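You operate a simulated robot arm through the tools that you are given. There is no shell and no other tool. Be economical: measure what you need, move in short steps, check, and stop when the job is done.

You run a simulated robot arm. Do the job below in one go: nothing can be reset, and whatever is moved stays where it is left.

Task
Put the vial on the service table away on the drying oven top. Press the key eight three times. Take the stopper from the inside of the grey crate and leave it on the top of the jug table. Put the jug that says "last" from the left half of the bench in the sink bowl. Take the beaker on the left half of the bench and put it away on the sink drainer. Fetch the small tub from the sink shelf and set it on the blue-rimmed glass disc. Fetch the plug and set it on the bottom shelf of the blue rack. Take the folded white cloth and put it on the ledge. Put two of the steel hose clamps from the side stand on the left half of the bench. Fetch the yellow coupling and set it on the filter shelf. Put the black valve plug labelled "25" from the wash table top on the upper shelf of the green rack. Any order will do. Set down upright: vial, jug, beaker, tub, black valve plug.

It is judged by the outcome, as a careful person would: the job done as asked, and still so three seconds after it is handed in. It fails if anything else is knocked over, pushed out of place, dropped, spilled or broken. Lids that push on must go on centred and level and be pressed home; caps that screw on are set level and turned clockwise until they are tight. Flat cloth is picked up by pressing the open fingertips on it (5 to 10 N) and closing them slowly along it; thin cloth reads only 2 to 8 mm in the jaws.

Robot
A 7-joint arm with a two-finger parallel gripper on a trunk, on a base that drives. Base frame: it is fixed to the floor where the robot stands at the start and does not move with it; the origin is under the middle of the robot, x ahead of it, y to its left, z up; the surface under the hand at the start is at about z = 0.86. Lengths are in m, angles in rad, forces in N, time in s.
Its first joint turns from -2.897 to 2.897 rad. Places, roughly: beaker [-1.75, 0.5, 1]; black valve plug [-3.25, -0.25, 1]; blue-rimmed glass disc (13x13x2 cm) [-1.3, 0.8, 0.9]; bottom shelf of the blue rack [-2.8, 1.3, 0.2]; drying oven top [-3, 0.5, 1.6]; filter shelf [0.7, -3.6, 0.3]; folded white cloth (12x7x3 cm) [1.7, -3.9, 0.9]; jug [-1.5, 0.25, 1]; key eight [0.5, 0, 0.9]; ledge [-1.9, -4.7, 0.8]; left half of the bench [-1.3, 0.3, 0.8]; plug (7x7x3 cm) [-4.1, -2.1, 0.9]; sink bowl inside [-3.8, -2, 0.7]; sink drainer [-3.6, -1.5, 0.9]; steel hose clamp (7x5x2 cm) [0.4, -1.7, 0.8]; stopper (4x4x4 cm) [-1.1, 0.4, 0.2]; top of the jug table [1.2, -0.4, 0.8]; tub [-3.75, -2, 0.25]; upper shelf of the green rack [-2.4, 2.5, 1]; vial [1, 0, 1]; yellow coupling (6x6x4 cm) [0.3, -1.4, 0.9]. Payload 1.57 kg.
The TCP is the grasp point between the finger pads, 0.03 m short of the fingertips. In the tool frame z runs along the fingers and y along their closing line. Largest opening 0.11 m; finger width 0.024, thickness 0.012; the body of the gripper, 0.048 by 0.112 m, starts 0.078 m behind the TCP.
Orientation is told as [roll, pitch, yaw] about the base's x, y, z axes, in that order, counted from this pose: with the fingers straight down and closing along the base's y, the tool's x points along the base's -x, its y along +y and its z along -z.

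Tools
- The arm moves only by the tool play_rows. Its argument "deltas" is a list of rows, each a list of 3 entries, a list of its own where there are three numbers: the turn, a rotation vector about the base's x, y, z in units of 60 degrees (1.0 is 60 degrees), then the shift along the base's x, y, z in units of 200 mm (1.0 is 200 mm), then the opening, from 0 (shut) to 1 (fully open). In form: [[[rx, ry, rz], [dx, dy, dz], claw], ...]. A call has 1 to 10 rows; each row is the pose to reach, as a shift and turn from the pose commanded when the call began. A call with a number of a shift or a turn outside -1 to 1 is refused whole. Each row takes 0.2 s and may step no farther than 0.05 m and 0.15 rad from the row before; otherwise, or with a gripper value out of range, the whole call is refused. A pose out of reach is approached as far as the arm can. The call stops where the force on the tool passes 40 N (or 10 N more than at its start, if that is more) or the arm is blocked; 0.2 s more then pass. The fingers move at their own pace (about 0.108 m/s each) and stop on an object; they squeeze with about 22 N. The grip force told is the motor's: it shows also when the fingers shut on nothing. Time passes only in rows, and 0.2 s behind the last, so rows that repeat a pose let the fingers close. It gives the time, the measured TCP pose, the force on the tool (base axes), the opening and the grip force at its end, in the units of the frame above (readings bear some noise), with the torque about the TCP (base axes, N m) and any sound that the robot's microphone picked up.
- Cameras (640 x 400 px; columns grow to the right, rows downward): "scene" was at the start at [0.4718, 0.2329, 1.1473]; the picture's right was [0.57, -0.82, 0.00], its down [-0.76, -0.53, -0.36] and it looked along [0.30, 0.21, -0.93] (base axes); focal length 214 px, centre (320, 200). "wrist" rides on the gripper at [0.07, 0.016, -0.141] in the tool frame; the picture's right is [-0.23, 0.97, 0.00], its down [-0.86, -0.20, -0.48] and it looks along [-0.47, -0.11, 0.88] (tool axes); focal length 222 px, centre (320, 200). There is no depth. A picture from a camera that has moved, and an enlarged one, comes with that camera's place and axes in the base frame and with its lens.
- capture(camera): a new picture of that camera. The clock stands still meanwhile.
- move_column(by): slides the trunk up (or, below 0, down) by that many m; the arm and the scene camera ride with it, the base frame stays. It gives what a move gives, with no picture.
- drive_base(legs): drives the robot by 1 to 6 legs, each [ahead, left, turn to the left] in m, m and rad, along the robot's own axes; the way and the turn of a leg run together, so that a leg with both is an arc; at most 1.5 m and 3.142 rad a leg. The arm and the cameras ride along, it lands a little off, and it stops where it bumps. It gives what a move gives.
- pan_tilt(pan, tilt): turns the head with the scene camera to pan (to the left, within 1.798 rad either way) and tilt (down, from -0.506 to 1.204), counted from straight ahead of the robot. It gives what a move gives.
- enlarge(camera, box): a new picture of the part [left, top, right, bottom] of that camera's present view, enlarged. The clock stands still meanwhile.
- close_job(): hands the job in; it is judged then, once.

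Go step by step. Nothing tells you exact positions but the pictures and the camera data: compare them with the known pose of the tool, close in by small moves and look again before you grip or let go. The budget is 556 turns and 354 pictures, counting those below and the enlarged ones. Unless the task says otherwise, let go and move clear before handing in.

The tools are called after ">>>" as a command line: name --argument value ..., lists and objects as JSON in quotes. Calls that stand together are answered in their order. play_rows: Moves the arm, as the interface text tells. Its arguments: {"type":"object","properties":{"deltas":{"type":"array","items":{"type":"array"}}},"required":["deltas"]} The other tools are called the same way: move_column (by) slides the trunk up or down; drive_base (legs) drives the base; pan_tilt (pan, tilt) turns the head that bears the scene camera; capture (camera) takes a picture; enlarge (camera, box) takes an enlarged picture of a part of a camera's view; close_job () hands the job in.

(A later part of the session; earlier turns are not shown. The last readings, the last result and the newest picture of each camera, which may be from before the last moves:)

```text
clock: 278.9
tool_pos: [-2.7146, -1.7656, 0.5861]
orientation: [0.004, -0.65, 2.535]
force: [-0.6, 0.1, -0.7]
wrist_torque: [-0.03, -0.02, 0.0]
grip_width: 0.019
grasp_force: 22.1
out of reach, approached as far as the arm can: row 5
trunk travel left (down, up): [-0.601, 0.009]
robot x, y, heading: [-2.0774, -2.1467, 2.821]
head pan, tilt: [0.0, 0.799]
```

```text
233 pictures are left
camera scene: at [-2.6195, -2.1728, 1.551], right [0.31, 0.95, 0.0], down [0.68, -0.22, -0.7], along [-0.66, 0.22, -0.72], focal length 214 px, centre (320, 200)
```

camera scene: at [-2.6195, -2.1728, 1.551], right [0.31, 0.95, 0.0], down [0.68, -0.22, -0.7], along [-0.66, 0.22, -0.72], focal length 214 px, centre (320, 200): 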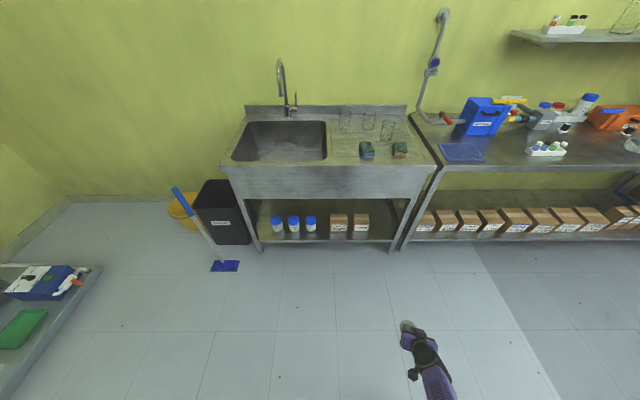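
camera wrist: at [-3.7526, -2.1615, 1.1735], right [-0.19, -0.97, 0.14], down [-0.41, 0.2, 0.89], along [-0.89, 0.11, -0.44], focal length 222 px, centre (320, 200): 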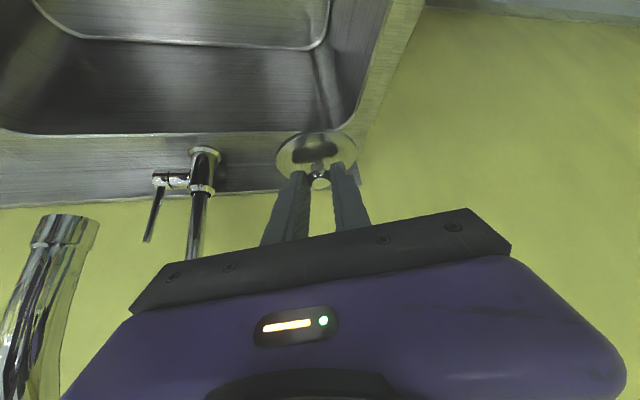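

With the trunk high the arm reaches down to 0.59, so lower targets are reachable by dropping the trunk. I'll raise the arm, turn to run along the aisle, and go to the blue rack with the plug.

>>> play_rows --deltas '[[[0, 0, 0], [0, 0, 0.24], 0.05], [[0, 0, 0], [0, 0, 0.48], 0.05], [[0, 0, 0], [0, 0, 0.72], 0.05], [[0, 0, 0], [0, 0, 0.96], 0.05]]'

>>> play_rows --deltas '[[[0, 0, 0], [0, 0, 0.24], 0.05], [[0, 0, 0], [0, 0, 0.48], 0.05], [[0, 0, 0], [0, 0, 0.72], 0.05], [[0, 0, 0], [0, 0, 0.96], 0.05]]'

>>> drive_base --legs '[[0, 0, 1.57], [0, -0.9, 0], [-1.3, 0, 0], [-1.3, 0, 0]]'

>>> pan_tilt --pan -1.3 --tilt 0.7

>>> capture --camera "scene"

```text
clock: 279.9
tool_pos: [-2.715, -1.7635, 0.7777]
orientation: [0.006, -0.645, 2.535]
force: [-1.0, 0.2, -1.3]
wrist_torque: [-0.02, 0.04, 0.0]
grip_width: 0.0189
grasp_force: 22.0
trunk travel left (down, up): [-0.601, 0.009]
robot x, y, heading: [-2.0727, -2.139, 2.823]
head pan, tilt: [0.0, 0.799]
```

```text
clock: 280.9
tool_pos: [-2.7154, -1.7638, 0.9698]
orientation: [0.006, -0.647, 2.535]
force: [0.0, 0.6, -0.8]
wrist_torque: [0.01, 0.01, 0.02]
grip_width: 0.0191
grasp_force: 21.8
trunk travel left (down, up): [-0.601, 0.009]
robot x, y, heading: [-2.0705, -2.1402, 2.818]
head pan, tilt: [0.0, 0.799]
```

```text
clock: 301.7
tool_pos: [-2.4779, -0.0375, 0.9682]
orientation: [0.004, -0.647, -2.17]
force: [-0.2, -0.7, -0.3]
wrist_torque: [0.03, -0.03, -0.02]
grip_width: 0.019
grasp_force: 21.7
trunk travel left (down, up): [-0.601, 0.009]
robot x, y, heading: [-2.1043, 0.6065, -1.881]
head pan, tilt: [0.0, 0.799]
```

```text
clock: 303.1
tool_pos: [-2.4781, -0.0378, 0.9694]
orientation: [0.005, -0.647, -2.168]
force: [-0.1, -0.3, -0.2]
wrist_torque: [0.02, 0.02, -0.03]
grip_width: 0.019
grasp_force: 22.6
trunk travel left (down, up): [-0.601, 0.009]
robot x, y, heading: [-2.106, 0.6075, -1.88]
head pan, tilt: [-1.3, 0.7]
```

```text
232 pictures are left
camera scene: at [-2.1304, 0.1432, 1.5592], right [0.04, 1.0, 0.0], down [0.64, -0.03, -0.76], along [-0.76, 0.03, -0.64], focal length 214 px, centre (320, 200)
```

scene: 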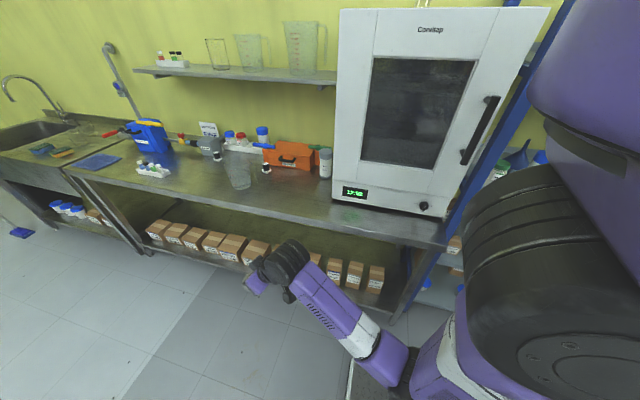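

>>> drive_base --legs '[[-1.0, 0, 0]]'

>>> pan_tilt --pan -1.35 --tilt 0.85

>>> capture --camera "scene"

```text
clock: 308.4
tool_pos: [-2.1693, 0.9171, 0.9699]
orientation: [0.005, -0.649, -2.167]
force: [-0.6, -0.2, -0.2]
wrist_torque: [0.03, 0.01, 0.01]
grip_width: 0.0191
grasp_force: 22.6
trunk travel left (down, up): [-0.601, 0.009]
robot x, y, heading: [-1.7994, 1.5593, -1.885]
head pan, tilt: [-1.3, 0.7]
```

```text
clock: 309.1
tool_pos: [-2.1703, 0.9165, 0.9689]
orientation: [0.005, -0.647, -2.166]
force: [0.8, -0.4, -0.6]
wrist_torque: [-0.02, 0.01, -0.01]
grip_width: 0.0188
grasp_force: 22.3
trunk travel left (down, up): [-0.601, 0.009]
robot x, y, heading: [-1.7956, 1.5602, -1.886]
head pan, tilt: [-1.349, 0.85]
```

```text
231 pictures are left
camera scene: at [-1.8162, 1.1015, 1.547], right [0.09, 1.0, 0.0], down [0.75, -0.07, -0.66], along [-0.66, 0.06, -0.75], focal length 214 px, centre (320, 200)
```

scene: 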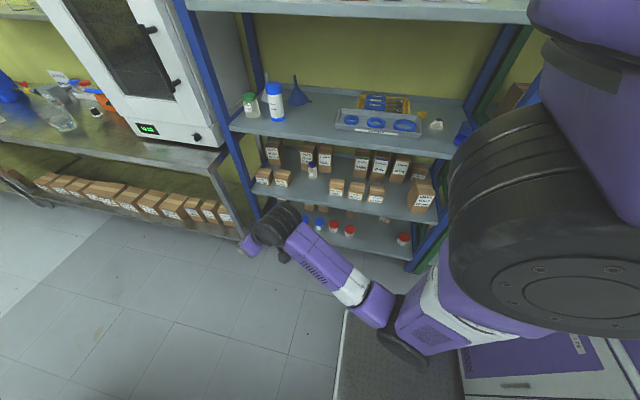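

The bottom shelf has a free gap between the red-capped bottles, around (-2.57, 1.565). I'll back up slightly, lower the trunk, and swing the hand toward the rack.

>>> drive_base --legs '[[-0.16, 0, 0]]'

>>> move_column --by -0.3

>>> play_rows --deltas '[[[0, 0, -0.13], [-0.1, 0.2, 0], 0.05], [[0, 0, -0.26], [-0.2, 0.4, 0], 0.05], [[0, 0, -0.39], [-0.3, 0.6, 0], 0.05], [[0, 0, -0.52], [-0.4, 0.8, 0], 0.05], [[0, 0, -0.65], [-0.45, 1.0, 0], 0.05]]'

>>> capture --camera "scene"

```text
clock: 310.5
tool_pos: [-2.1201, 1.0689, 0.9696]
orientation: [0.006, -0.645, -2.167]
force: [0.1, -0.5, -1.3]
wrist_torque: [0.03, 0.01, 0.02]
grip_width: 0.0189
grasp_force: 22.0
trunk travel left (down, up): [-0.601, 0.009]
robot x, y, heading: [-1.7431, 1.7155, -1.876]
head pan, tilt: [-1.349, 0.85]
```

```text
clock: 313.5
tool_pos: [-2.1214, 1.0687, 0.6693]
orientation: [0.005, -0.645, -2.164]
force: [-1.0, -0.5, -0.4]
wrist_torque: [-0.03, 0.02, -0.03]
grip_width: 0.0191
grasp_force: 22.0
trunk travel left (down, up): [-0.301, 0.309]
robot x, y, heading: [-1.7468, 1.7138, -1.883]
head pan, tilt: [-1.349, 0.85]
```

```text
clock: 314.7
tool_pos: [-2.2112, 1.2698, 0.6681]
orientation: [0.006, -0.648, -2.848]
force: [1.2, 0.1, -0.7]
wrist_torque: [0.0, -0.04, -0.01]
grip_width: 0.0192
grasp_force: 22.0
trunk travel left (down, up): [-0.301, 0.309]
robot x, y, heading: [-1.7482, 1.7134, -1.88]
head pan, tilt: [-1.349, 0.85]
```

```text
230 pictures are left
camera scene: at [-1.7671, 1.254, 1.2469], right [0.09, 1.0, 0.0], down [0.75, -0.07, -0.66], along [-0.66, 0.06, -0.75], focal length 214 px, centre (320, 200)
```

scene: 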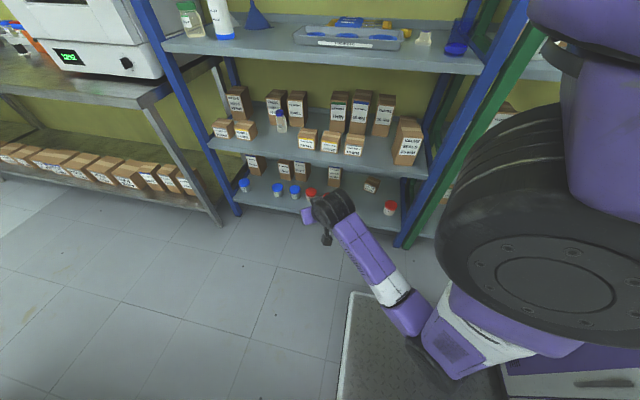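

>>> play_rows --deltas '[[[0, 0, -0.1], [-0.05, 0.2, -0.1], 0.05], [[0, 0, -0.2], [-0.1, 0.4, -0.2], 0.05], [[0, 0, -0.3], [-0.15, 0.6, -0.3], 0.05], [[0, 0, -0.4], [-0.25, 0.8, -0.4], 0.05], [[0, 0, -0.5], [-0.35, 0.98, -0.5], 0.05], [[0, 0, -0.58], [-0.45, 1.0, -0.7], 0.05], [[0, 0, -0.58], [-0.55, 1.0, -0.9], 0.05]]'

>>> capture --camera "scene"

>>> capture --camera "wrist"

```text
clock: 316.3
tool_pos: [-2.3228, 1.4687, 0.4886]
orientation: [0.005, -0.65, 2.829]
force: [0.3, 0.5, 0.0]
wrist_torque: [0.0, 0.0, -0.03]
grip_width: 0.019
grasp_force: 22.0
trunk travel left (down, up): [-0.301, 0.309]
robot x, y, heading: [-1.7484, 1.7133, -1.882]
head pan, tilt: [-1.349, 0.85]
```

```text
229 pictures are left
camera scene: at [-1.7669, 1.2543, 1.2471], right [0.09, 1.0, 0.0], down [0.75, -0.07, -0.66], along [-0.66, 0.06, -0.75], focal length 214 px, centre (320, 200)
```

scene: 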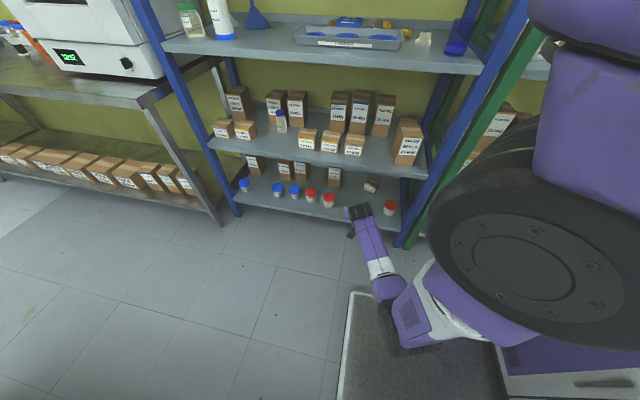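

```text
228 pictures are left
camera wrist: at [-2.193, 1.4111, 0.5591], right [-0.47, -0.87, 0.14], down [-0.31, 0.31, 0.9], along [-0.83, 0.38, -0.42], focal length 222 px, centre (320, 200)
```

wrist: 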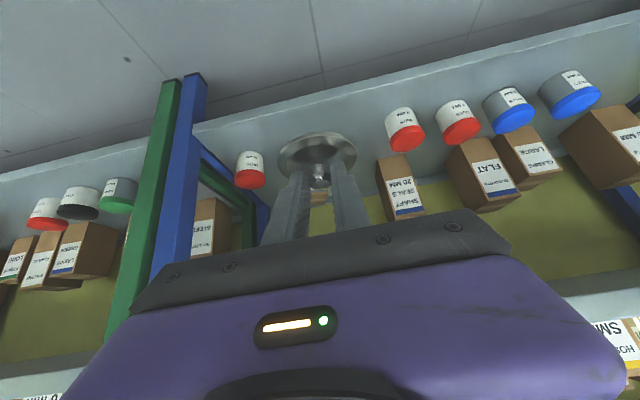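

The plug lines up with the gap. I'll extend and lower with the arm rather than the trunk.

>>> play_rows --deltas '[[[0, 0, 0], [0, 0, -0.2], 0.05], [[0, 0, 0], [0, 0, -0.4], 0.05], [[0, 0, 0], [0, 0, -0.6], 0.05], [[0, 0, 0], [0, 0, -0.8], 0.05], [[0, 0, 0], [-0.2, 0.06, -0.85], 0.05], [[0, 0, 0], [-0.42, 0.12, -0.9], 0.05]]'

>>> capture --camera "wrist"

>>> capture --camera "scene"

```text
clock: 317.7
tool_pos: [-2.3829, 1.4947, 0.3297]
orientation: [0.009, -0.65, 2.829]
force: [0.2, -0.3, -0.2]
wrist_torque: [0.02, 0.04, -0.02]
grip_width: 0.0193
grasp_force: 21.3
out of reach, approached as far as the arm can: row 6
trunk travel left (down, up): [-0.301, 0.309]
robot x, y, heading: [-1.7503, 1.7173, -1.879]
head pan, tilt: [-1.349, 0.85]
```

```text
227 pictures are left
camera wrist: at [-2.2534, 1.4366, 0.4008], right [-0.47, -0.87, 0.14], down [-0.31, 0.31, 0.9], along [-0.83, 0.37, -0.42], focal length 222 px, centre (320, 200)
```

wrist: 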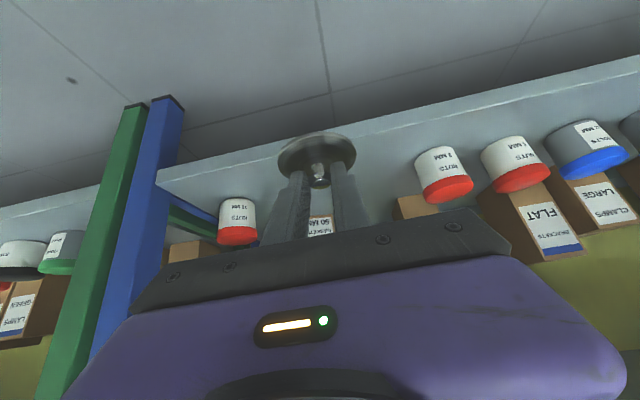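

```text
226 pictures are left
camera scene: at [-1.7667, 1.2539, 1.2469], right [0.09, 1.0, 0.0], down [0.75, -0.07, -0.66], along [-0.66, 0.06, -0.75], focal length 214 px, centre (320, 200)
```

scene: 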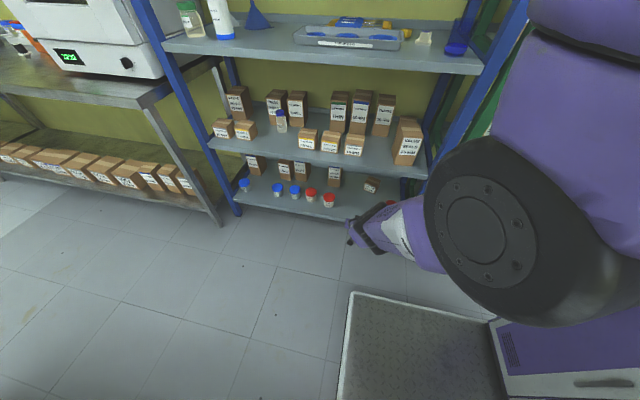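

>>> move_column --by -0.15

>>> play_rows --deltas '[[[0, 0, 0], [0, 0, 0.22], 0.05], [[0, 0, 0], [0, 0, 0.45], 0.05], [[0, 0, 0], [-0.2, 0.06, 0.45], 0.05], [[0, 0, 0], [-0.4, 0.12, 0.45], 0.05]]'

>>> capture --camera "wrist"

```text
clock: 319.4
tool_pos: [-2.3832, 1.4952, 0.1798]
orientation: [0.007, -0.648, 2.83]
force: [-0.6, -0.3, -1.4]
wrist_torque: [0.01, -0.03, 0.01]
grip_width: 0.019
grasp_force: 22.0
trunk travel left (down, up): [-0.151, 0.459]
robot x, y, heading: [-1.7488, 1.7149, -1.874]
head pan, tilt: [-1.349, 0.85]
```

```text
clock: 320.4
tool_pos: [-2.461, 1.5234, 0.2677]
orientation: [-0.054, -0.639, 2.893]
force: [2.0, -6.1, -3.3]
wrist_torque: [0.29, 0.22, -0.25]
grip_width: 0.0191
grasp_force: 22.0
out of reach, approached as far as the arm can: row 1, 2, 3
trunk travel left (down, up): [-0.151, 0.459]
robot x, y, heading: [-1.7524, 1.7141, -1.88]
head pan, tilt: [-1.349, 0.85]
```

```text
225 pictures are left
camera wrist: at [-2.3312, 1.4661, 0.3388], right [-0.45, -0.89, 0.09], down [-0.34, 0.26, 0.9], along [-0.83, 0.37, -0.42], focal length 222 px, centre (320, 200)
```

wrist: 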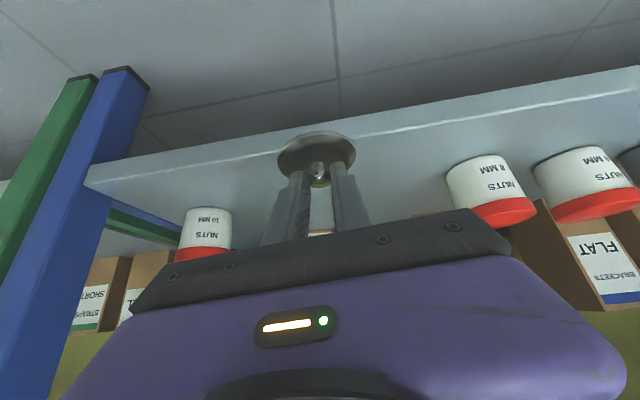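

There's slight contact, probably the plug's rim with the shelf edge. I'll raise 4 cm and go in higher.

>>> play_rows --deltas '[[[0, 0, 0], [0.1, -0.03, 0.0], 0.05], [[0, 0, 0], [0.1, -0.03, 0.15], 0.05], [[0, 0, 0], [0.1, -0.03, 0.3], 0.05]]'

>>> capture --camera "wrist"

>>> capture --camera "scene"

```text
clock: 321.2
tool_pos: [-2.445, 1.5136, 0.3304]
orientation: [0.007, -0.647, 2.83]
force: [-0.3, 0.3, -0.9]
wrist_torque: [-0.01, -0.01, 0.01]
grip_width: 0.0191
grasp_force: 22.3
trunk travel left (down, up): [-0.151, 0.459]
robot x, y, heading: [-1.7479, 1.7159, -1.884]
head pan, tilt: [-1.349, 0.85]
```

```text
224 pictures are left
camera wrist: at [-2.3143, 1.4553, 0.4012], right [-0.47, -0.87, 0.14], down [-0.31, 0.31, 0.9], along [-0.83, 0.37, -0.42], focal length 222 px, centre (320, 200)
```

wrist: 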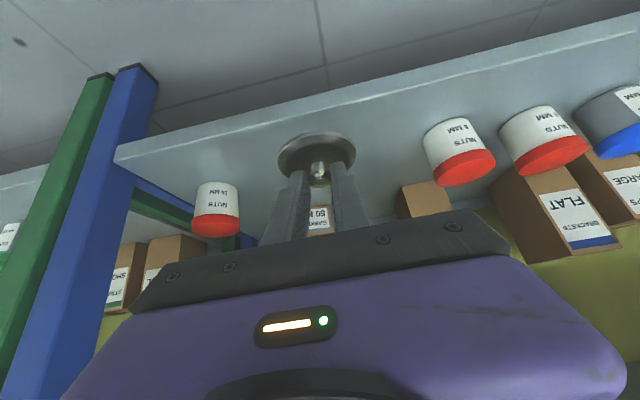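

```text
223 pictures are left
camera scene: at [-1.7673, 1.2541, 1.097], right [0.09, 1.0, 0.0], down [0.75, -0.07, -0.66], along [-0.66, 0.06, -0.75], focal length 214 px, centre (320, 200)
```

scene: 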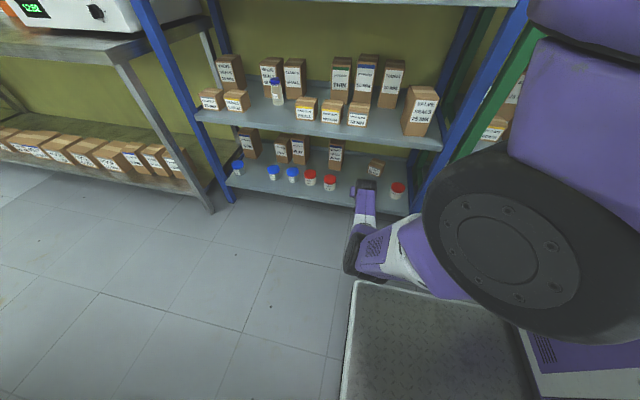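

>>> play_rows --deltas '[[[0, 0, 0], [-0.2, 0.065, 0], 0.05], [[0, 0, 0], [-0.4, 0.13, 0], 0.05], [[0, 0, 0], [-0.57, 0.186, 0], 0.05], [[0, 0, 0], [-0.57, 0.186, -0.1], 0.05]]'

>>> capture --camera "wrist"

```text
clock: 322.2
tool_pos: [-2.5374, 1.5499, 0.3278]
orientation: [0.007, -0.649, 2.829]
force: [1.6, 0.6, -0.2]
wrist_torque: [-0.03, 0.01, -0.02]
grip_width: 0.0191
grasp_force: 22.3
out of reach, approached as far as the arm can: row 3, 4
trunk travel left (down, up): [-0.151, 0.459]
robot x, y, heading: [-1.7517, 1.7138, -1.877]
head pan, tilt: [-1.349, 0.85]
```

```text
222 pictures are left
camera wrist: at [-2.4088, 1.4913, 0.3984], right [-0.47, -0.87, 0.14], down [-0.31, 0.31, 0.9], along [-0.83, 0.38, -0.42], focal length 222 px, centre (320, 200)
```

wrist: 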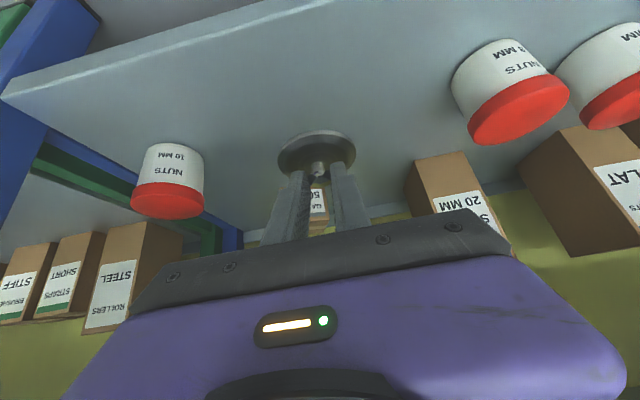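

The plug is inside over the shelf. I'll lower with the trunk in small steps.

>>> move_column --by -0.06

>>> capture --camera "wrist"

```text
clock: 323.2
tool_pos: [-2.5386, 1.5475, 0.2684]
orientation: [0.006, -0.648, 2.829]
force: [-0.8, 1.1, -0.4]
wrist_torque: [0.01, -0.03, 0.02]
grip_width: 0.019
grasp_force: 21.7
trunk travel left (down, up): [-0.091, 0.519]
robot x, y, heading: [-1.747, 1.7151, -1.877]
head pan, tilt: [-1.349, 0.85]
```

```text
221 pictures are left
camera wrist: at [-2.4084, 1.4906, 0.3381], right [-0.47, -0.87, 0.14], down [-0.31, 0.31, 0.9], along [-0.83, 0.38, -0.42], focal length 222 px, centre (320, 200)
```

wrist: 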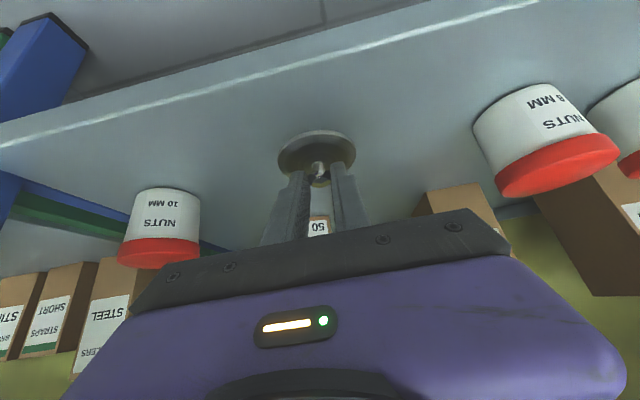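

>>> move_column --by -0.03

>>> move_column --by -0.008

>>> capture --camera "wrist"

```text
clock: 324.0
tool_pos: [-2.5388, 1.55, 0.2415]
orientation: [0.007, -0.656, 2.829]
force: [-2.3, -0.5, 15.5]
wrist_torque: [0.14, 0.48, 0.0]
grip_width: 0.0191
grasp_force: 21.9
trunk travel left (down, up): [-0.061, 0.549]
robot x, y, heading: [-1.7499, 1.7175, -1.881]
head pan, tilt: [-1.349, 0.85]
```

```text
clock: 324.4
tool_pos: [-2.543, 1.5492, 0.2372]
orientation: [0.007, -0.657, 2.828]
force: [3.2, -0.7, 9.1]
wrist_torque: [0.0, -0.07, 0.02]
grip_width: 0.0192
grasp_force: 22.0
trunk travel left (down, up): [-0.057, 0.553]
robot x, y, heading: [-1.7486, 1.715, -1.881]
head pan, tilt: [-1.349, 0.85]
stopped: the force on the tool passed its limit at 69 N (the readings are from after the stop); the commanded pose is now the measured one
```

```text
220 pictures are left
camera wrist: at [-2.4118, 1.4915, 0.3071], right [-0.47, -0.87, 0.14], down [-0.3, 0.31, 0.9], along [-0.83, 0.38, -0.41], focal length 222 px, centre (320, 200)
```

wrist: 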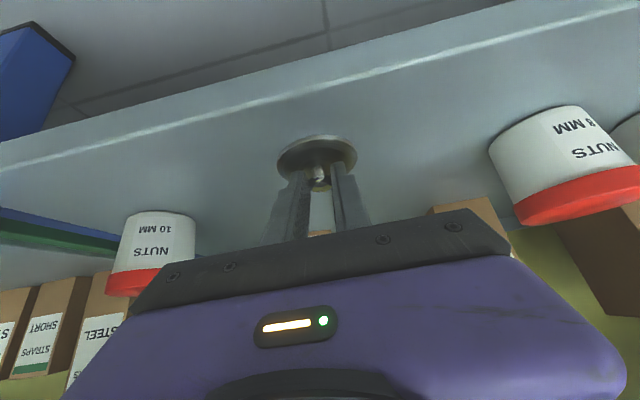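

The plug is on the shelf. I'll open and withdraw backwards.

>>> play_rows --deltas '[[[0, 0, 0], [0, 0, 0.01], 0.2], [[0, 0, 0], [0, 0, 0.01], 0.45], [[0, 0, 0], [0, 0, 0.01], 0.5], [[0, 0, 0], [0.02, 0, 0.06], 0.5], [[0, 0, 0], [0.15, -0.04, 0.16], 0.5], [[0, 0, 0], [0.35, -0.1, 0.25], 0.5], [[0, 0, 0], [0.55, -0.17, 0.3], 0.5], [[0, 0, 0], [0.75, -0.23, 0.4], 0.5]]'

>>> capture --camera "wrist"

```text
clock: 326.2
tool_pos: [-2.3903, 1.5035, 0.3167]
orientation: [0.007, -0.652, 2.829]
force: [0.5, 0.8, 0.3]
wrist_torque: [0.01, 0.03, 0.02]
grip_width: 0.055
grasp_force: 0.1
trunk travel left (down, up): [-0.057, 0.553]
robot x, y, heading: [-1.7469, 1.7125, -1.88]
head pan, tilt: [-1.349, 0.85]
```

```text
219 pictures are left
camera wrist: at [-2.2601, 1.4458, 0.3868], right [-0.47, -0.87, 0.14], down [-0.31, 0.31, 0.9], along [-0.83, 0.38, -0.41], focal length 222 px, centre (320, 200)
```

wrist: 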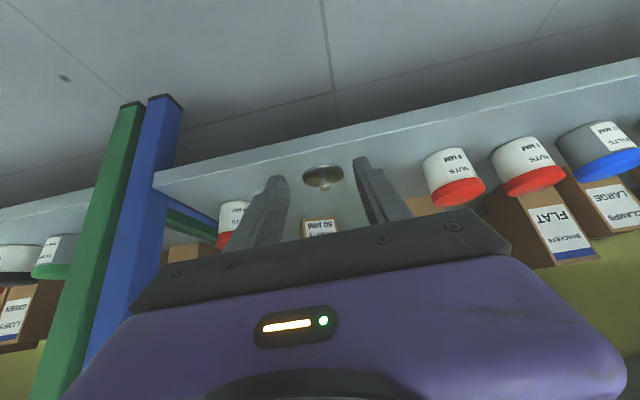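

The plug is placed. I'll retract, raise the trunk, and turn around for the jug.

>>> play_rows --deltas '[[[0, 0, 0], [0.2, -0.06, 0.1], 0.5], [[0, 0, 0], [0.4, -0.12, 0.2], 0.5], [[0, 0, 0], [0.45, -0.2, 0.42], 0.5], [[0, 0, 0], [0.45, -0.3, 0.65], 0.5], [[0, 0, 0], [0.45, -0.4, 0.87], 0.5]]'

>>> move_column --by 0.4

>>> move_column --by 0.15

>>> play_rows --deltas '[[[0, 0, 0], [0, 0, 0.24], 0.5], [[0, 0, 0], [0, 0, 0.48], 0.5], [[0, 0, 0], [0, 0, 0.72], 0.5], [[0, 0, 0], [0, 0, 0.96], 0.5]]'

>>> capture --camera "scene"

```text
refused: row 4 steps farther than a row can; nothing moved
```

```text
clock: 330.0
tool_pos: [-2.3897, 1.5036, 0.7155]
orientation: [0.008, -0.654, 2.83]
force: [0.3, 0.4, -0.3]
wrist_torque: [-0.01, -0.01, -0.01]
grip_width: 0.0548
grasp_force: 0.0
trunk travel left (down, up): [-0.457, 0.153]
robot x, y, heading: [-1.7488, 1.7131, -1.878]
head pan, tilt: [-1.349, 0.85]
```

```text
clock: 331.8
tool_pos: [-2.3901, 1.5051, 0.8659]
orientation: [0.008, -0.656, 2.829]
force: [-0.1, -0.5, -0.4]
wrist_torque: [0.02, 0.0, 0.03]
grip_width: 0.0549
grasp_force: 0.0
trunk travel left (down, up): [-0.607, 0.003]
robot x, y, heading: [-1.75, 1.7119, -1.878]
head pan, tilt: [-1.349, 0.85]
```

```text
clock: 332.8
tool_pos: [-2.389, 1.5046, 1.0587]
orientation: [0.008, -0.653, 2.83]
force: [0.0, -0.4, 0.0]
wrist_torque: [-0.01, -0.02, 0.0]
grip_width: 0.0551
grasp_force: 0.1
trunk travel left (down, up): [-0.607, 0.003]
robot x, y, heading: [-1.7514, 1.7122, -1.879]
head pan, tilt: [-1.349, 0.85]
```

```text
218 pictures are left
camera scene: at [-1.767, 1.2541, 1.5527], right [0.09, 1.0, 0.0], down [0.75, -0.07, -0.66], along [-0.66, 0.06, -0.75], focal length 214 px, centre (320, 200)
```

scene: 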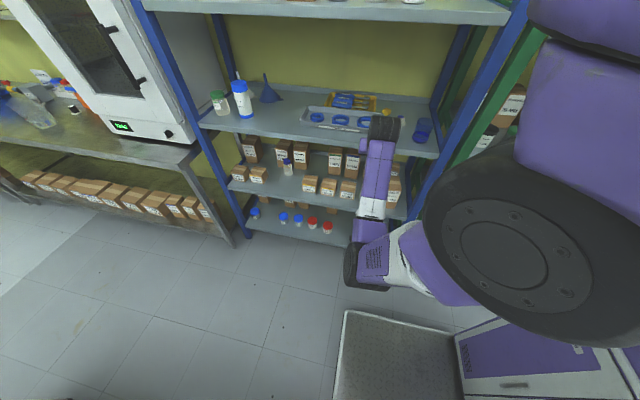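

>>> play_rows --deltas '[[[0, 0, 0], [0.2, -0.08, 0], 0.5], [[0, 0, 0], [0.4, -0.17, 0], 0.5], [[0, 0, 0], [0.5, -0.36, 0.1], 0.5], [[0, 0, 0], [0.55, -0.53, 0.26], 0.5], [[0, 0, 0], [0.55, -0.7, 0.42], 0.5], [[0, 0, 0], [0.55, -0.8, 0.62], 0.5], [[0, 0, 0], [0.55, -0.8, 0.85], 0.5], [[0, 0, 0], [0.55, -0.8, 1.0], 0.5]]'

>>> drive_base --legs '[[0, -0.08, 0], [0, 0, 1.57], [0, 0, 1.565]]'

>>> drive_base --legs '[[-0.95, 0, 0], [-0.85, 0, 0]]'

>>> capture --camera "wrist"

```text
clock: 334.6
tool_pos: [-2.2799, 1.3456, 1.2584]
orientation: [0.006, -0.654, 2.831]
force: [-0.7, -0.2, -0.2]
wrist_torque: [0.02, 0.0, -0.01]
grip_width: 0.0549
grasp_force: 0.1
trunk travel left (down, up): [-0.607, 0.003]
robot x, y, heading: [-1.7483, 1.7116, -1.877]
head pan, tilt: [-1.349, 0.85]
```

```text
clock: 343.2
tool_pos: [-1.2874, 2.096, 1.2585]
orientation: [0.005, -0.654, -0.333]
force: [0.3, 0.6, -0.7]
wrist_torque: [-0.03, 0.02, 0.01]
grip_width: 0.055
grasp_force: 0.0
trunk travel left (down, up): [-0.607, 0.003]
robot x, y, heading: [-1.8224, 1.7398, 1.242]
head pan, tilt: [-1.349, 0.85]
```

```text
clock: 352.4
tool_pos: [-1.8608, 0.3798, 1.2576]
orientation: [0.007, -0.654, -0.315]
force: [-0.1, 0.3, 0.0]
wrist_torque: [-0.02, 0.01, -0.02]
grip_width: 0.0551
grasp_force: 0.0
trunk travel left (down, up): [-0.607, 0.003]
robot x, y, heading: [-2.3919, 0.0115, 1.262]
head pan, tilt: [-1.349, 0.85]
```

```text
217 pictures are left
camera wrist: at [-1.9898, 0.4374, 1.3282], right [0.47, 0.87, 0.14], down [0.31, -0.31, 0.9], along [0.83, -0.38, -0.41], focal length 222 px, centre (320, 200)
```

wrist: 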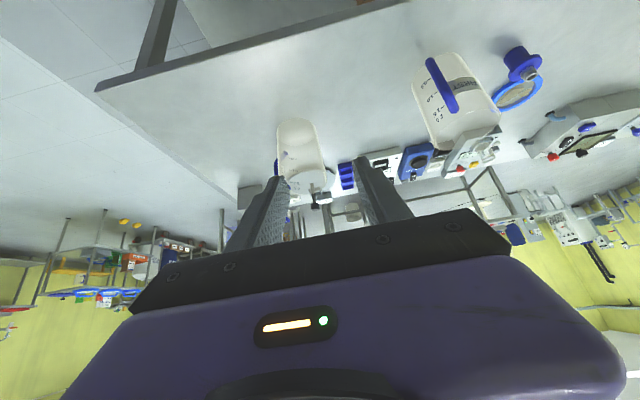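

The jug stands near (-1.555, 0.204) with its rim near z 1.045 and its handle on the far-left side. I'll grip its rim wall on the side opposite the handle with the tool straight down.

>>> drive_base --legs '[[0, -0.07, 0]]'

>>> play_rows --deltas '[[[0.04, 0.12, 0], [0.1, -0.05, 0.1], 0.6], [[0.08, 0.24, 0], [0.2, -0.1, 0.1], 0.6], [[0.12, 0.36, 0], [0.35, -0.15, 0.1], 0.6], [[0.16, 0.48, 0], [0.5, -0.2, 0.1], 0.6], [[0.194, 0.594, 0], [0.65, -0.3, 0.1], 0.6], [[0.194, 0.594, 0], [0.8, -0.38, 0.05], 0.6], [[0.194, 0.594, 0], [1.0, -0.4, 0], 0.6]]'

>>> capture --camera "wrist"

```text
clock: 353.4
tool_pos: [-1.7938, 0.3575, 1.2581]
orientation: [0.006, -0.655, -0.312]
force: [0.3, 0.9, 0.3]
wrist_torque: [-0.01, -0.02, -0.02]
grip_width: 0.0553
grasp_force: 0.0
trunk travel left (down, up): [-0.607, 0.003]
robot x, y, heading: [-2.3237, -0.0101, 1.267]
head pan, tilt: [-1.349, 0.85]
```

```text
clock: 355.0
tool_pos: [-1.5935, 0.2785, 1.2594]
orientation: [0.01, 0.001, -0.313]
force: [-0.5, -0.3, -0.5]
wrist_torque: [-0.04, -0.04, 0.0]
grip_width: 0.0658
grasp_force: 0.1
trunk travel left (down, up): [-0.607, 0.003]
robot x, y, heading: [-2.3246, -0.0105, 1.263]
head pan, tilt: [-1.349, 0.85]
```

```text
216 pictures are left
camera wrist: at [-1.655, 0.3139, 1.4003], right [0.52, 0.86, 0.01], down [0.75, -0.46, 0.48], along [0.41, -0.24, -0.88], focal length 222 px, centre (320, 200)
```

wrist: 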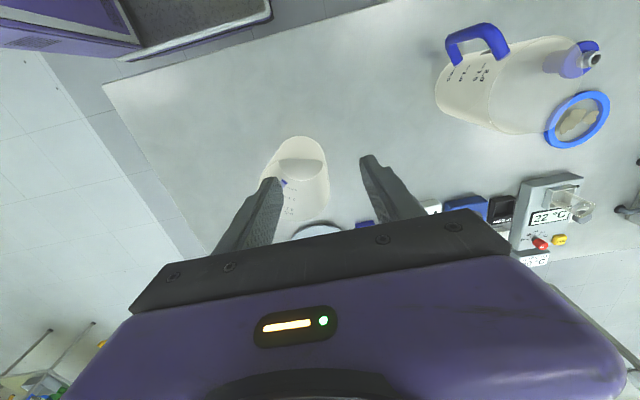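

>>> enlarge --camera "wrist" --box '[230, 110, 410, 250]'

```text
2.86 times, centred on (320, 180) of wrist
camera zoom: at [-1.655, 0.3139, 1.4003], right [0.52, 0.86, 0.01], down [0.75, -0.46, 0.48], along [0.41, -0.24, -0.88], focal length 635 px, centre (320, 257)
```

zoom: 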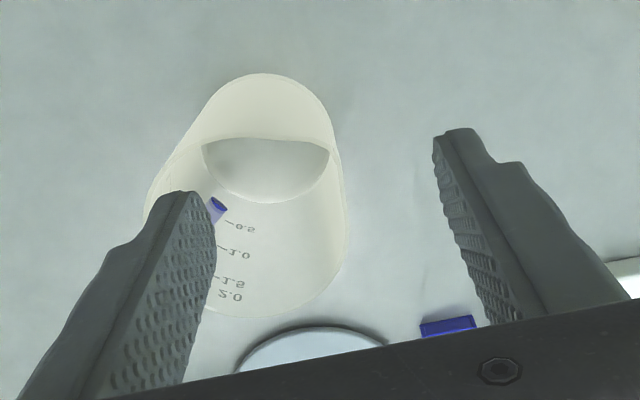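

>>> play_rows --deltas '[[[0, 0, 0], [0.2, -0.08, 0], 0.6], [[0, 0, 0], [0.39, -0.1675, 0], 0.6], [[0, 0, 0], [0.39, -0.1675, -0.2], 0.6], [[0, 0, 0], [0.39, -0.1675, -0.4], 0.6], [[0, 0, 0], [0.39, -0.1675, -0.6], 0.6], [[0, 0, 0], [0.39, -0.1675, -0.7], 0.6]]'

>>> capture --camera "wrist"

```text
clock: 356.4
tool_pos: [-1.516, 0.2445, 1.1171]
orientation: [0.006, 0.0, -0.314]
force: [0.8, 0.1, 0.0]
wrist_torque: [-0.05, 0.01, 0.02]
grip_width: 0.0659
grasp_force: 0.1
trunk travel left (down, up): [-0.607, 0.003]
robot x, y, heading: [-2.3234, -0.0107, 1.262]
head pan, tilt: [-1.349, 0.85]
```

```text
214 pictures are left
camera wrist: at [-1.5781, 0.2793, 1.2589], right [0.52, 0.86, 0.01], down [0.75, -0.46, 0.48], along [0.41, -0.24, -0.88], focal length 222 px, centre (320, 200)
```

wrist: 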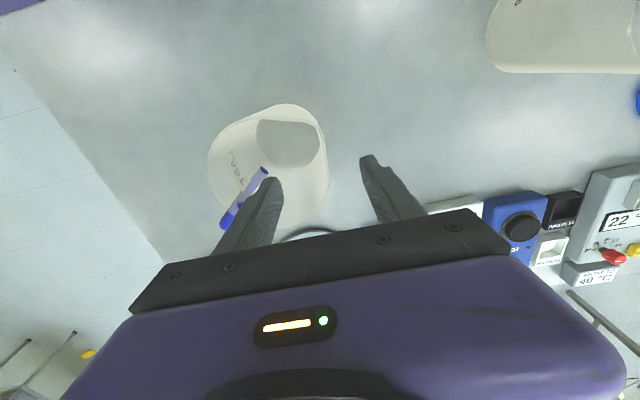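

The label on the handle side reads "LAST" (mirrored through the wall). The rim wall is between the fingers, so I'll descend and grip.

>>> play_rows --deltas '[[[0, 0, 0], [0, 0, -0.2], 0.6], [[0, 0, 0], [0, 0, -0.4], 0.6], [[0, 0, 0], [0, 0, -0.47], 0.6]]'

>>> capture --camera "wrist"

```text
clock: 357.2
tool_pos: [-1.5231, 0.2431, 1.0326]
orientation: [0.007, -0.002, -0.314]
force: [-0.2, 0.6, -0.5]
wrist_torque: [-0.01, -0.02, 0.02]
grip_width: 0.0659
grasp_force: 0.2
out of reach, approached as far as the arm can: row 2, 3
trunk travel left (down, up): [-0.607, 0.003]
robot x, y, heading: [-2.3243, -0.0088, 1.254]
head pan, tilt: [-1.349, 0.85]
```

```text
213 pictures are left
camera wrist: at [-1.5848, 0.2795, 1.1743], right [0.52, 0.86, 0.01], down [0.75, -0.46, 0.48], along [0.41, -0.24, -0.88], focal length 222 px, centre (320, 200)
```

wrist: 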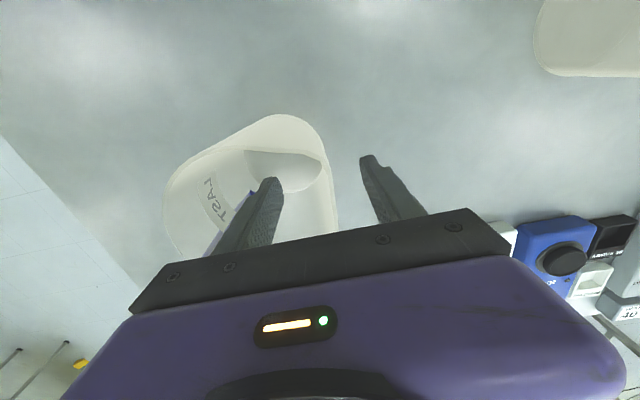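

>>> move_column --by -0.015

>>> play_rows --deltas '[[[0, 0, 0], [0.01, 0.045, 0], 0.6], [[0, 0, 0], [0.01, 0.045, 0], 0.3], [[0, 0, 0], [0.01, 0.045, 0], 0.1], [[0, 0, 0], [0.01, 0.045, 0], 0], [[0, 0, 0], [0.01, 0.045, 0], 0], [[0, 0, 0], [0.01, 0.045, 0], 0]]'

>>> capture --camera "wrist"

```text
clock: 357.8
tool_pos: [-1.5235, 0.2431, 1.0186]
orientation: [0.008, 0.0, -0.313]
force: [0.0, -0.3, -0.1]
wrist_torque: [-0.01, 0.02, 0.02]
grip_width: 0.0661
grasp_force: 0.1
trunk travel left (down, up): [-0.592, 0.018]
robot x, y, heading: [-2.3226, -0.0111, 1.263]
head pan, tilt: [-1.349, 0.85]
```

```text
clock: 359.2
tool_pos: [-1.5224, 0.2542, 1.0195]
orientation: [0.011, -0.002, -0.313]
force: [1.5, 1.6, 12.7]
wrist_torque: [-0.8, 0.86, -0.07]
grip_width: 0.0037
grasp_force: 21.9
trunk travel left (down, up): [-0.592, 0.018]
robot x, y, heading: [-2.3239, -0.0106, 1.263]
head pan, tilt: [-1.349, 0.85]
```

```text
212 pictures are left
camera wrist: at [-1.5844, 0.2885, 1.1606], right [0.52, 0.86, 0.01], down [0.75, -0.46, 0.48], along [0.41, -0.24, -0.88], focal length 222 px, centre (320, 200)
```

wrist: 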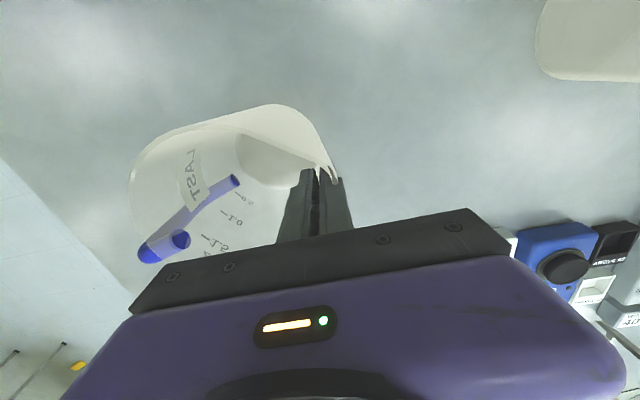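

>>> play_rows --deltas '[[[0, 0, 0], [0, 0, 0.05], 0], [[0, 0, 0], [0, 0, 0.15], 0], [[0, 0, 0], [0, 0, 0.3], 0]]'

>>> capture --camera "wrist"

```text
clock: 360.0
tool_pos: [-1.5227, 0.2524, 1.0773]
orientation: [0.007, 0.001, -0.315]
force: [0.3, -0.4, -1.9]
wrist_torque: [0.2, -0.03, -0.02]
grip_width: 0.0028
grasp_force: 22.7
trunk travel left (down, up): [-0.592, 0.018]
robot x, y, heading: [-2.3259, -0.0103, 1.259]
head pan, tilt: [-1.349, 0.85]
```

```text
211 pictures are left
camera wrist: at [-1.5838, 0.2883, 1.2191], right [0.52, 0.86, 0.01], down [0.75, -0.46, 0.48], along [0.41, -0.24, -0.88], focal length 222 px, centre (320, 200)
```

wrist: 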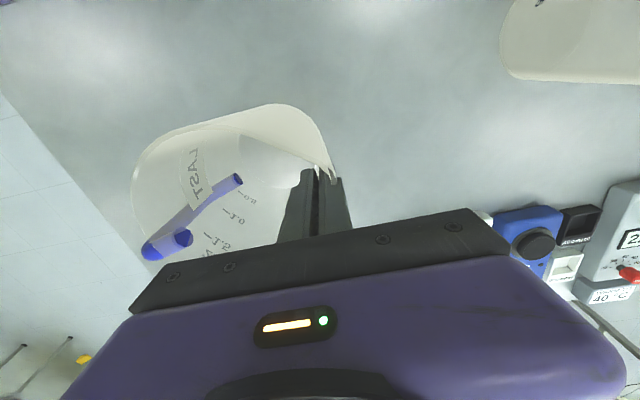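

The jug is held. I'll lift high, retract, and carry it around to the sink.

>>> play_rows --deltas '[[[0, 0, 0], [0, 0, 0.22], 0], [[0, 0, 0], [0, 0, 0.44], 0], [[0, 0, 0], [0, 0, 0.66], 0], [[0, 0, 0], [-0.1, 0, 0.85], 0], [[0, 0, 0], [-0.3, -0.03, 0.95], 0], [[0, 0, 0], [-0.5, -0.06, 0.98], 0], [[0, 0, 0], [-0.7, -0.1, 1.0], 0], [[0, 0, 0], [-0.9, -0.14, 1.0], 0], [[0, 0, 0], [-1.0, -0.17, 1.0], 0]]'

>>> drive_base --legs '[[-1.05, 0, 0], [0, -0.25, 0], [0, 0, 1.57], [0, 1.2, 0], [0, 0, 0.62]]'

>>> pan_tilt --pan -0.4 --tilt 0.75

>>> capture --camera "scene"

```text
clock: 362.0
tool_pos: [-1.7215, 0.2183, 1.2771]
orientation: [0.009, 0.0, -0.313]
force: [-0.4, -0.1, -2.4]
wrist_torque: [0.16, -0.03, 0.01]
grip_width: 0.0028
grasp_force: 21.5
trunk travel left (down, up): [-0.592, 0.018]
robot x, y, heading: [-2.3226, -0.0088, 1.263]
head pan, tilt: [-1.349, 0.85]
```

```text
clock: 380.1
tool_pos: [-3.3185, -1.8779, 1.2782]
orientation: [0.009, 0.0, 1.877]
force: [-0.3, 0.2, -2.6]
wrist_torque: [-0.04, 0.17, -0.02]
grip_width: 0.003
grasp_force: 22.5
trunk travel left (down, up): [-0.592, 0.018]
robot x, y, heading: [-2.7858, -2.2373, -2.835]
head pan, tilt: [-1.349, 0.85]
```

```text
clock: 381.3
tool_pos: [-3.3189, -1.8758, 1.2774]
orientation: [0.011, -0.001, 1.877]
force: [0.0, 0.9, -2.2]
wrist_torque: [-0.08, 0.18, -0.02]
grip_width: 0.0025
grasp_force: 22.4
trunk travel left (down, up): [-0.592, 0.018]
robot x, y, heading: [-2.7825, -2.2364, -2.83]
head pan, tilt: [-0.4, 0.75]
```

```text
210 pictures are left
camera scene: at [-3.211, -2.5477, 1.5458], right [0.09, 1.0, 0.0], down [0.68, -0.06, -0.73], along [-0.73, 0.07, -0.68], focal length 214 px, centre (320, 200)
```

scene: 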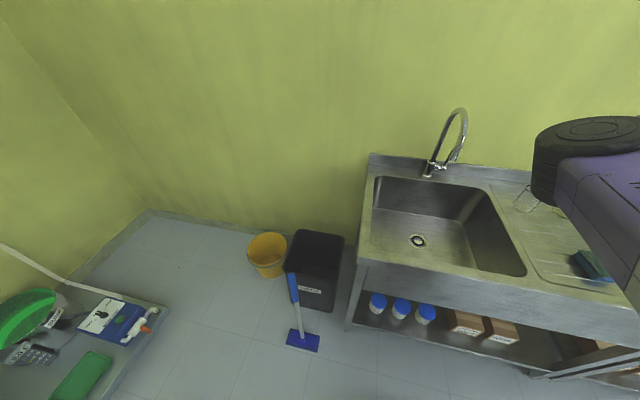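

The drain is near (-3.79, -2.02) and I have a clear lane left of the tap. I'll drive forward 0.2 and move the jug over the bowl.

>>> drive_base --legs '[[0.2, 0, 0]]'

>>> play_rows --deltas '[[[0, 0, 0], [0, -0.24, 0], 0], [[0, 0, 0], [-0.02, -0.48, 0], 0], [[0, 0, 0], [-0.05, -0.72, 0], 0], [[0, 0, 0], [-0.1, -0.95, 0], 0], [[0, 0, 0], [-0.3, -1.0, 0], 0], [[0, 0, 0], [-0.5, -1.0, 0], 0], [[0, 0, 0], [-0.7, -1.0, 0], 0], [[0, 0, 0], [-0.9, -1.0, 0], 0]]'

>>> capture --camera "scene"

>>> capture --camera "wrist"

```text
clock: 382.9
tool_pos: [-3.509, -1.9378, 1.278]
orientation: [0.01, 0.001, 1.876]
force: [0.1, -0.5, -1.9]
wrist_torque: [-0.07, 0.14, -0.03]
grip_width: 0.0031
grasp_force: 22.1
trunk travel left (down, up): [-0.592, 0.018]
robot x, y, heading: [-2.9699, -2.2917, -2.829]
head pan, tilt: [-0.4, 0.75]
```

```text
clock: 384.7
tool_pos: [-3.6913, -2.1372, 1.2785]
orientation: [0.009, -0.001, 1.875]
force: [0.9, 1.0, -2.4]
wrist_torque: [-0.1, 0.16, 0.0]
grip_width: 0.0029
grasp_force: 21.7
trunk travel left (down, up): [-0.592, 0.018]
robot x, y, heading: [-2.9707, -2.2946, -2.831]
head pan, tilt: [-0.4, 0.75]
```

```text
209 pictures are left
camera scene: at [-3.4015, -2.6084, 1.5458], right [0.09, 1.0, 0.0], down [0.68, -0.06, -0.73], along [-0.73, 0.07, -0.68], focal length 214 px, centre (320, 200)
```

scene: 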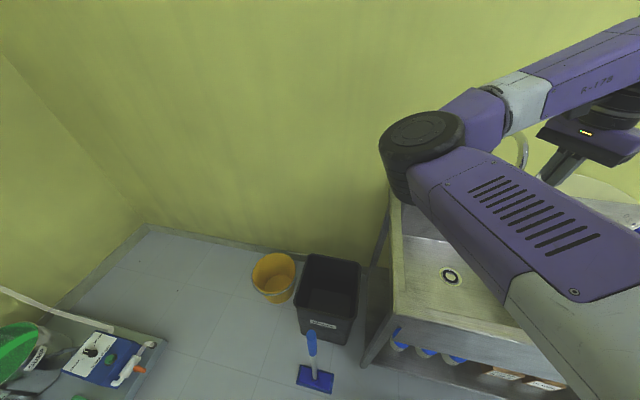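

```text
208 pictures are left
camera wrist: at [-3.6842, -2.2087, 1.4196], right [-1.0, -0.08, 0.01], down [-0.06, 0.88, 0.48], along [-0.04, 0.47, -0.88], focal length 222 px, centre (320, 200)
```

wrist: 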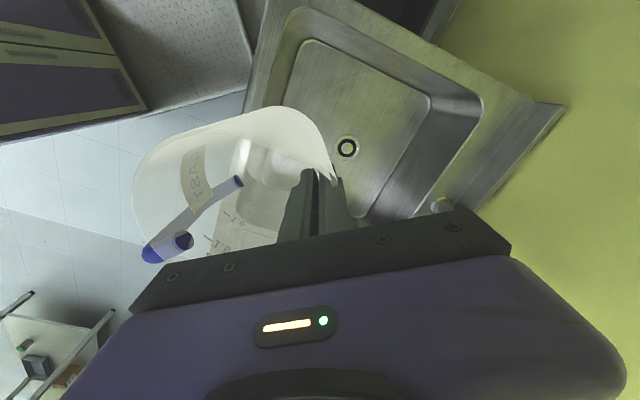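

>>> play_rows --deltas '[[[0, 0, 0], [-0.2, -0.02, 0], 0], [[0, 0, 0], [-0.4, -0.04, 0], 0], [[0, 0, 0], [-0.6, -0.05, 0], 0]]'

>>> capture --camera "wrist"

```text
clock: 385.5
tool_pos: [-3.8088, -2.1473, 1.2777]
orientation: [0.011, 0.001, 1.876]
force: [0.0, 0.8, -2.9]
wrist_torque: [-0.07, 0.16, -0.01]
grip_width: 0.0028
grasp_force: 22.0
trunk travel left (down, up): [-0.592, 0.018]
robot x, y, heading: [-2.975, -2.2951, -2.832]
head pan, tilt: [-0.4, 0.75]
```

```text
207 pictures are left
camera wrist: at [-3.8026, -2.2188, 1.4193], right [-1.0, -0.08, 0.01], down [-0.06, 0.88, 0.48], along [-0.04, 0.47, -0.88], focal length 222 px, centre (320, 200)
```

wrist: 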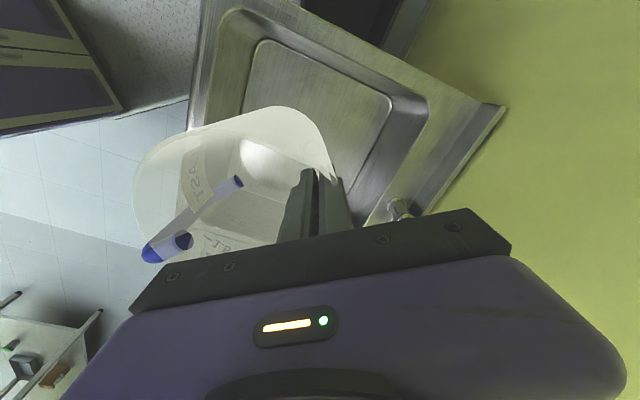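

>>> move_column --by -0.22

>>> capture --camera "scene"

>>> capture --camera "wrist"

```text
clock: 387.8
tool_pos: [-3.8086, -2.1472, 1.0581]
orientation: [0.009, -0.001, 1.876]
force: [0.5, -0.4, -2.4]
wrist_torque: [-0.06, 0.18, -0.02]
grip_width: 0.0027
grasp_force: 21.7
trunk travel left (down, up): [-0.372, 0.238]
robot x, y, heading: [-2.9745, -2.2952, -2.831]
head pan, tilt: [-0.4, 0.75]
```

```text
206 pictures are left
camera scene: at [-3.4017, -2.6083, 1.3258], right [0.09, 1.0, 0.0], down [0.68, -0.06, -0.73], along [-0.73, 0.07, -0.68], focal length 214 px, centre (320, 200)
```

scene: 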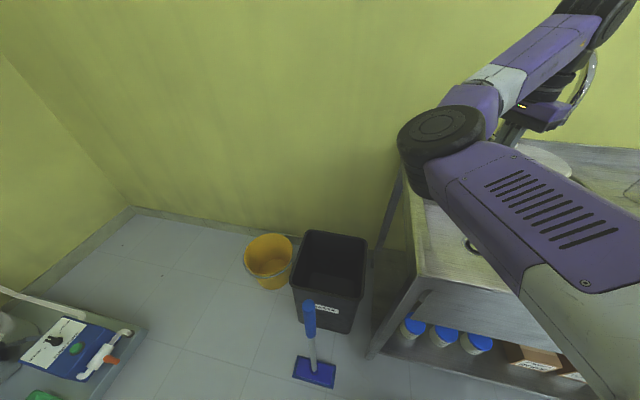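

```text
205 pictures are left
camera wrist: at [-3.8023, -2.2187, 1.1993], right [-1.0, -0.08, 0.01], down [-0.06, 0.88, 0.48], along [-0.04, 0.48, -0.88], focal length 222 px, centre (320, 200)
```

wrist: 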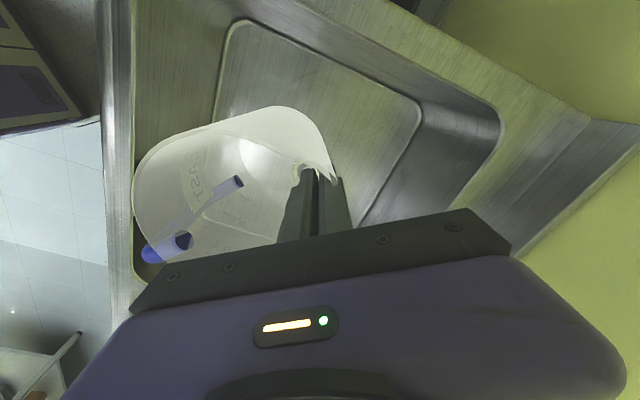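

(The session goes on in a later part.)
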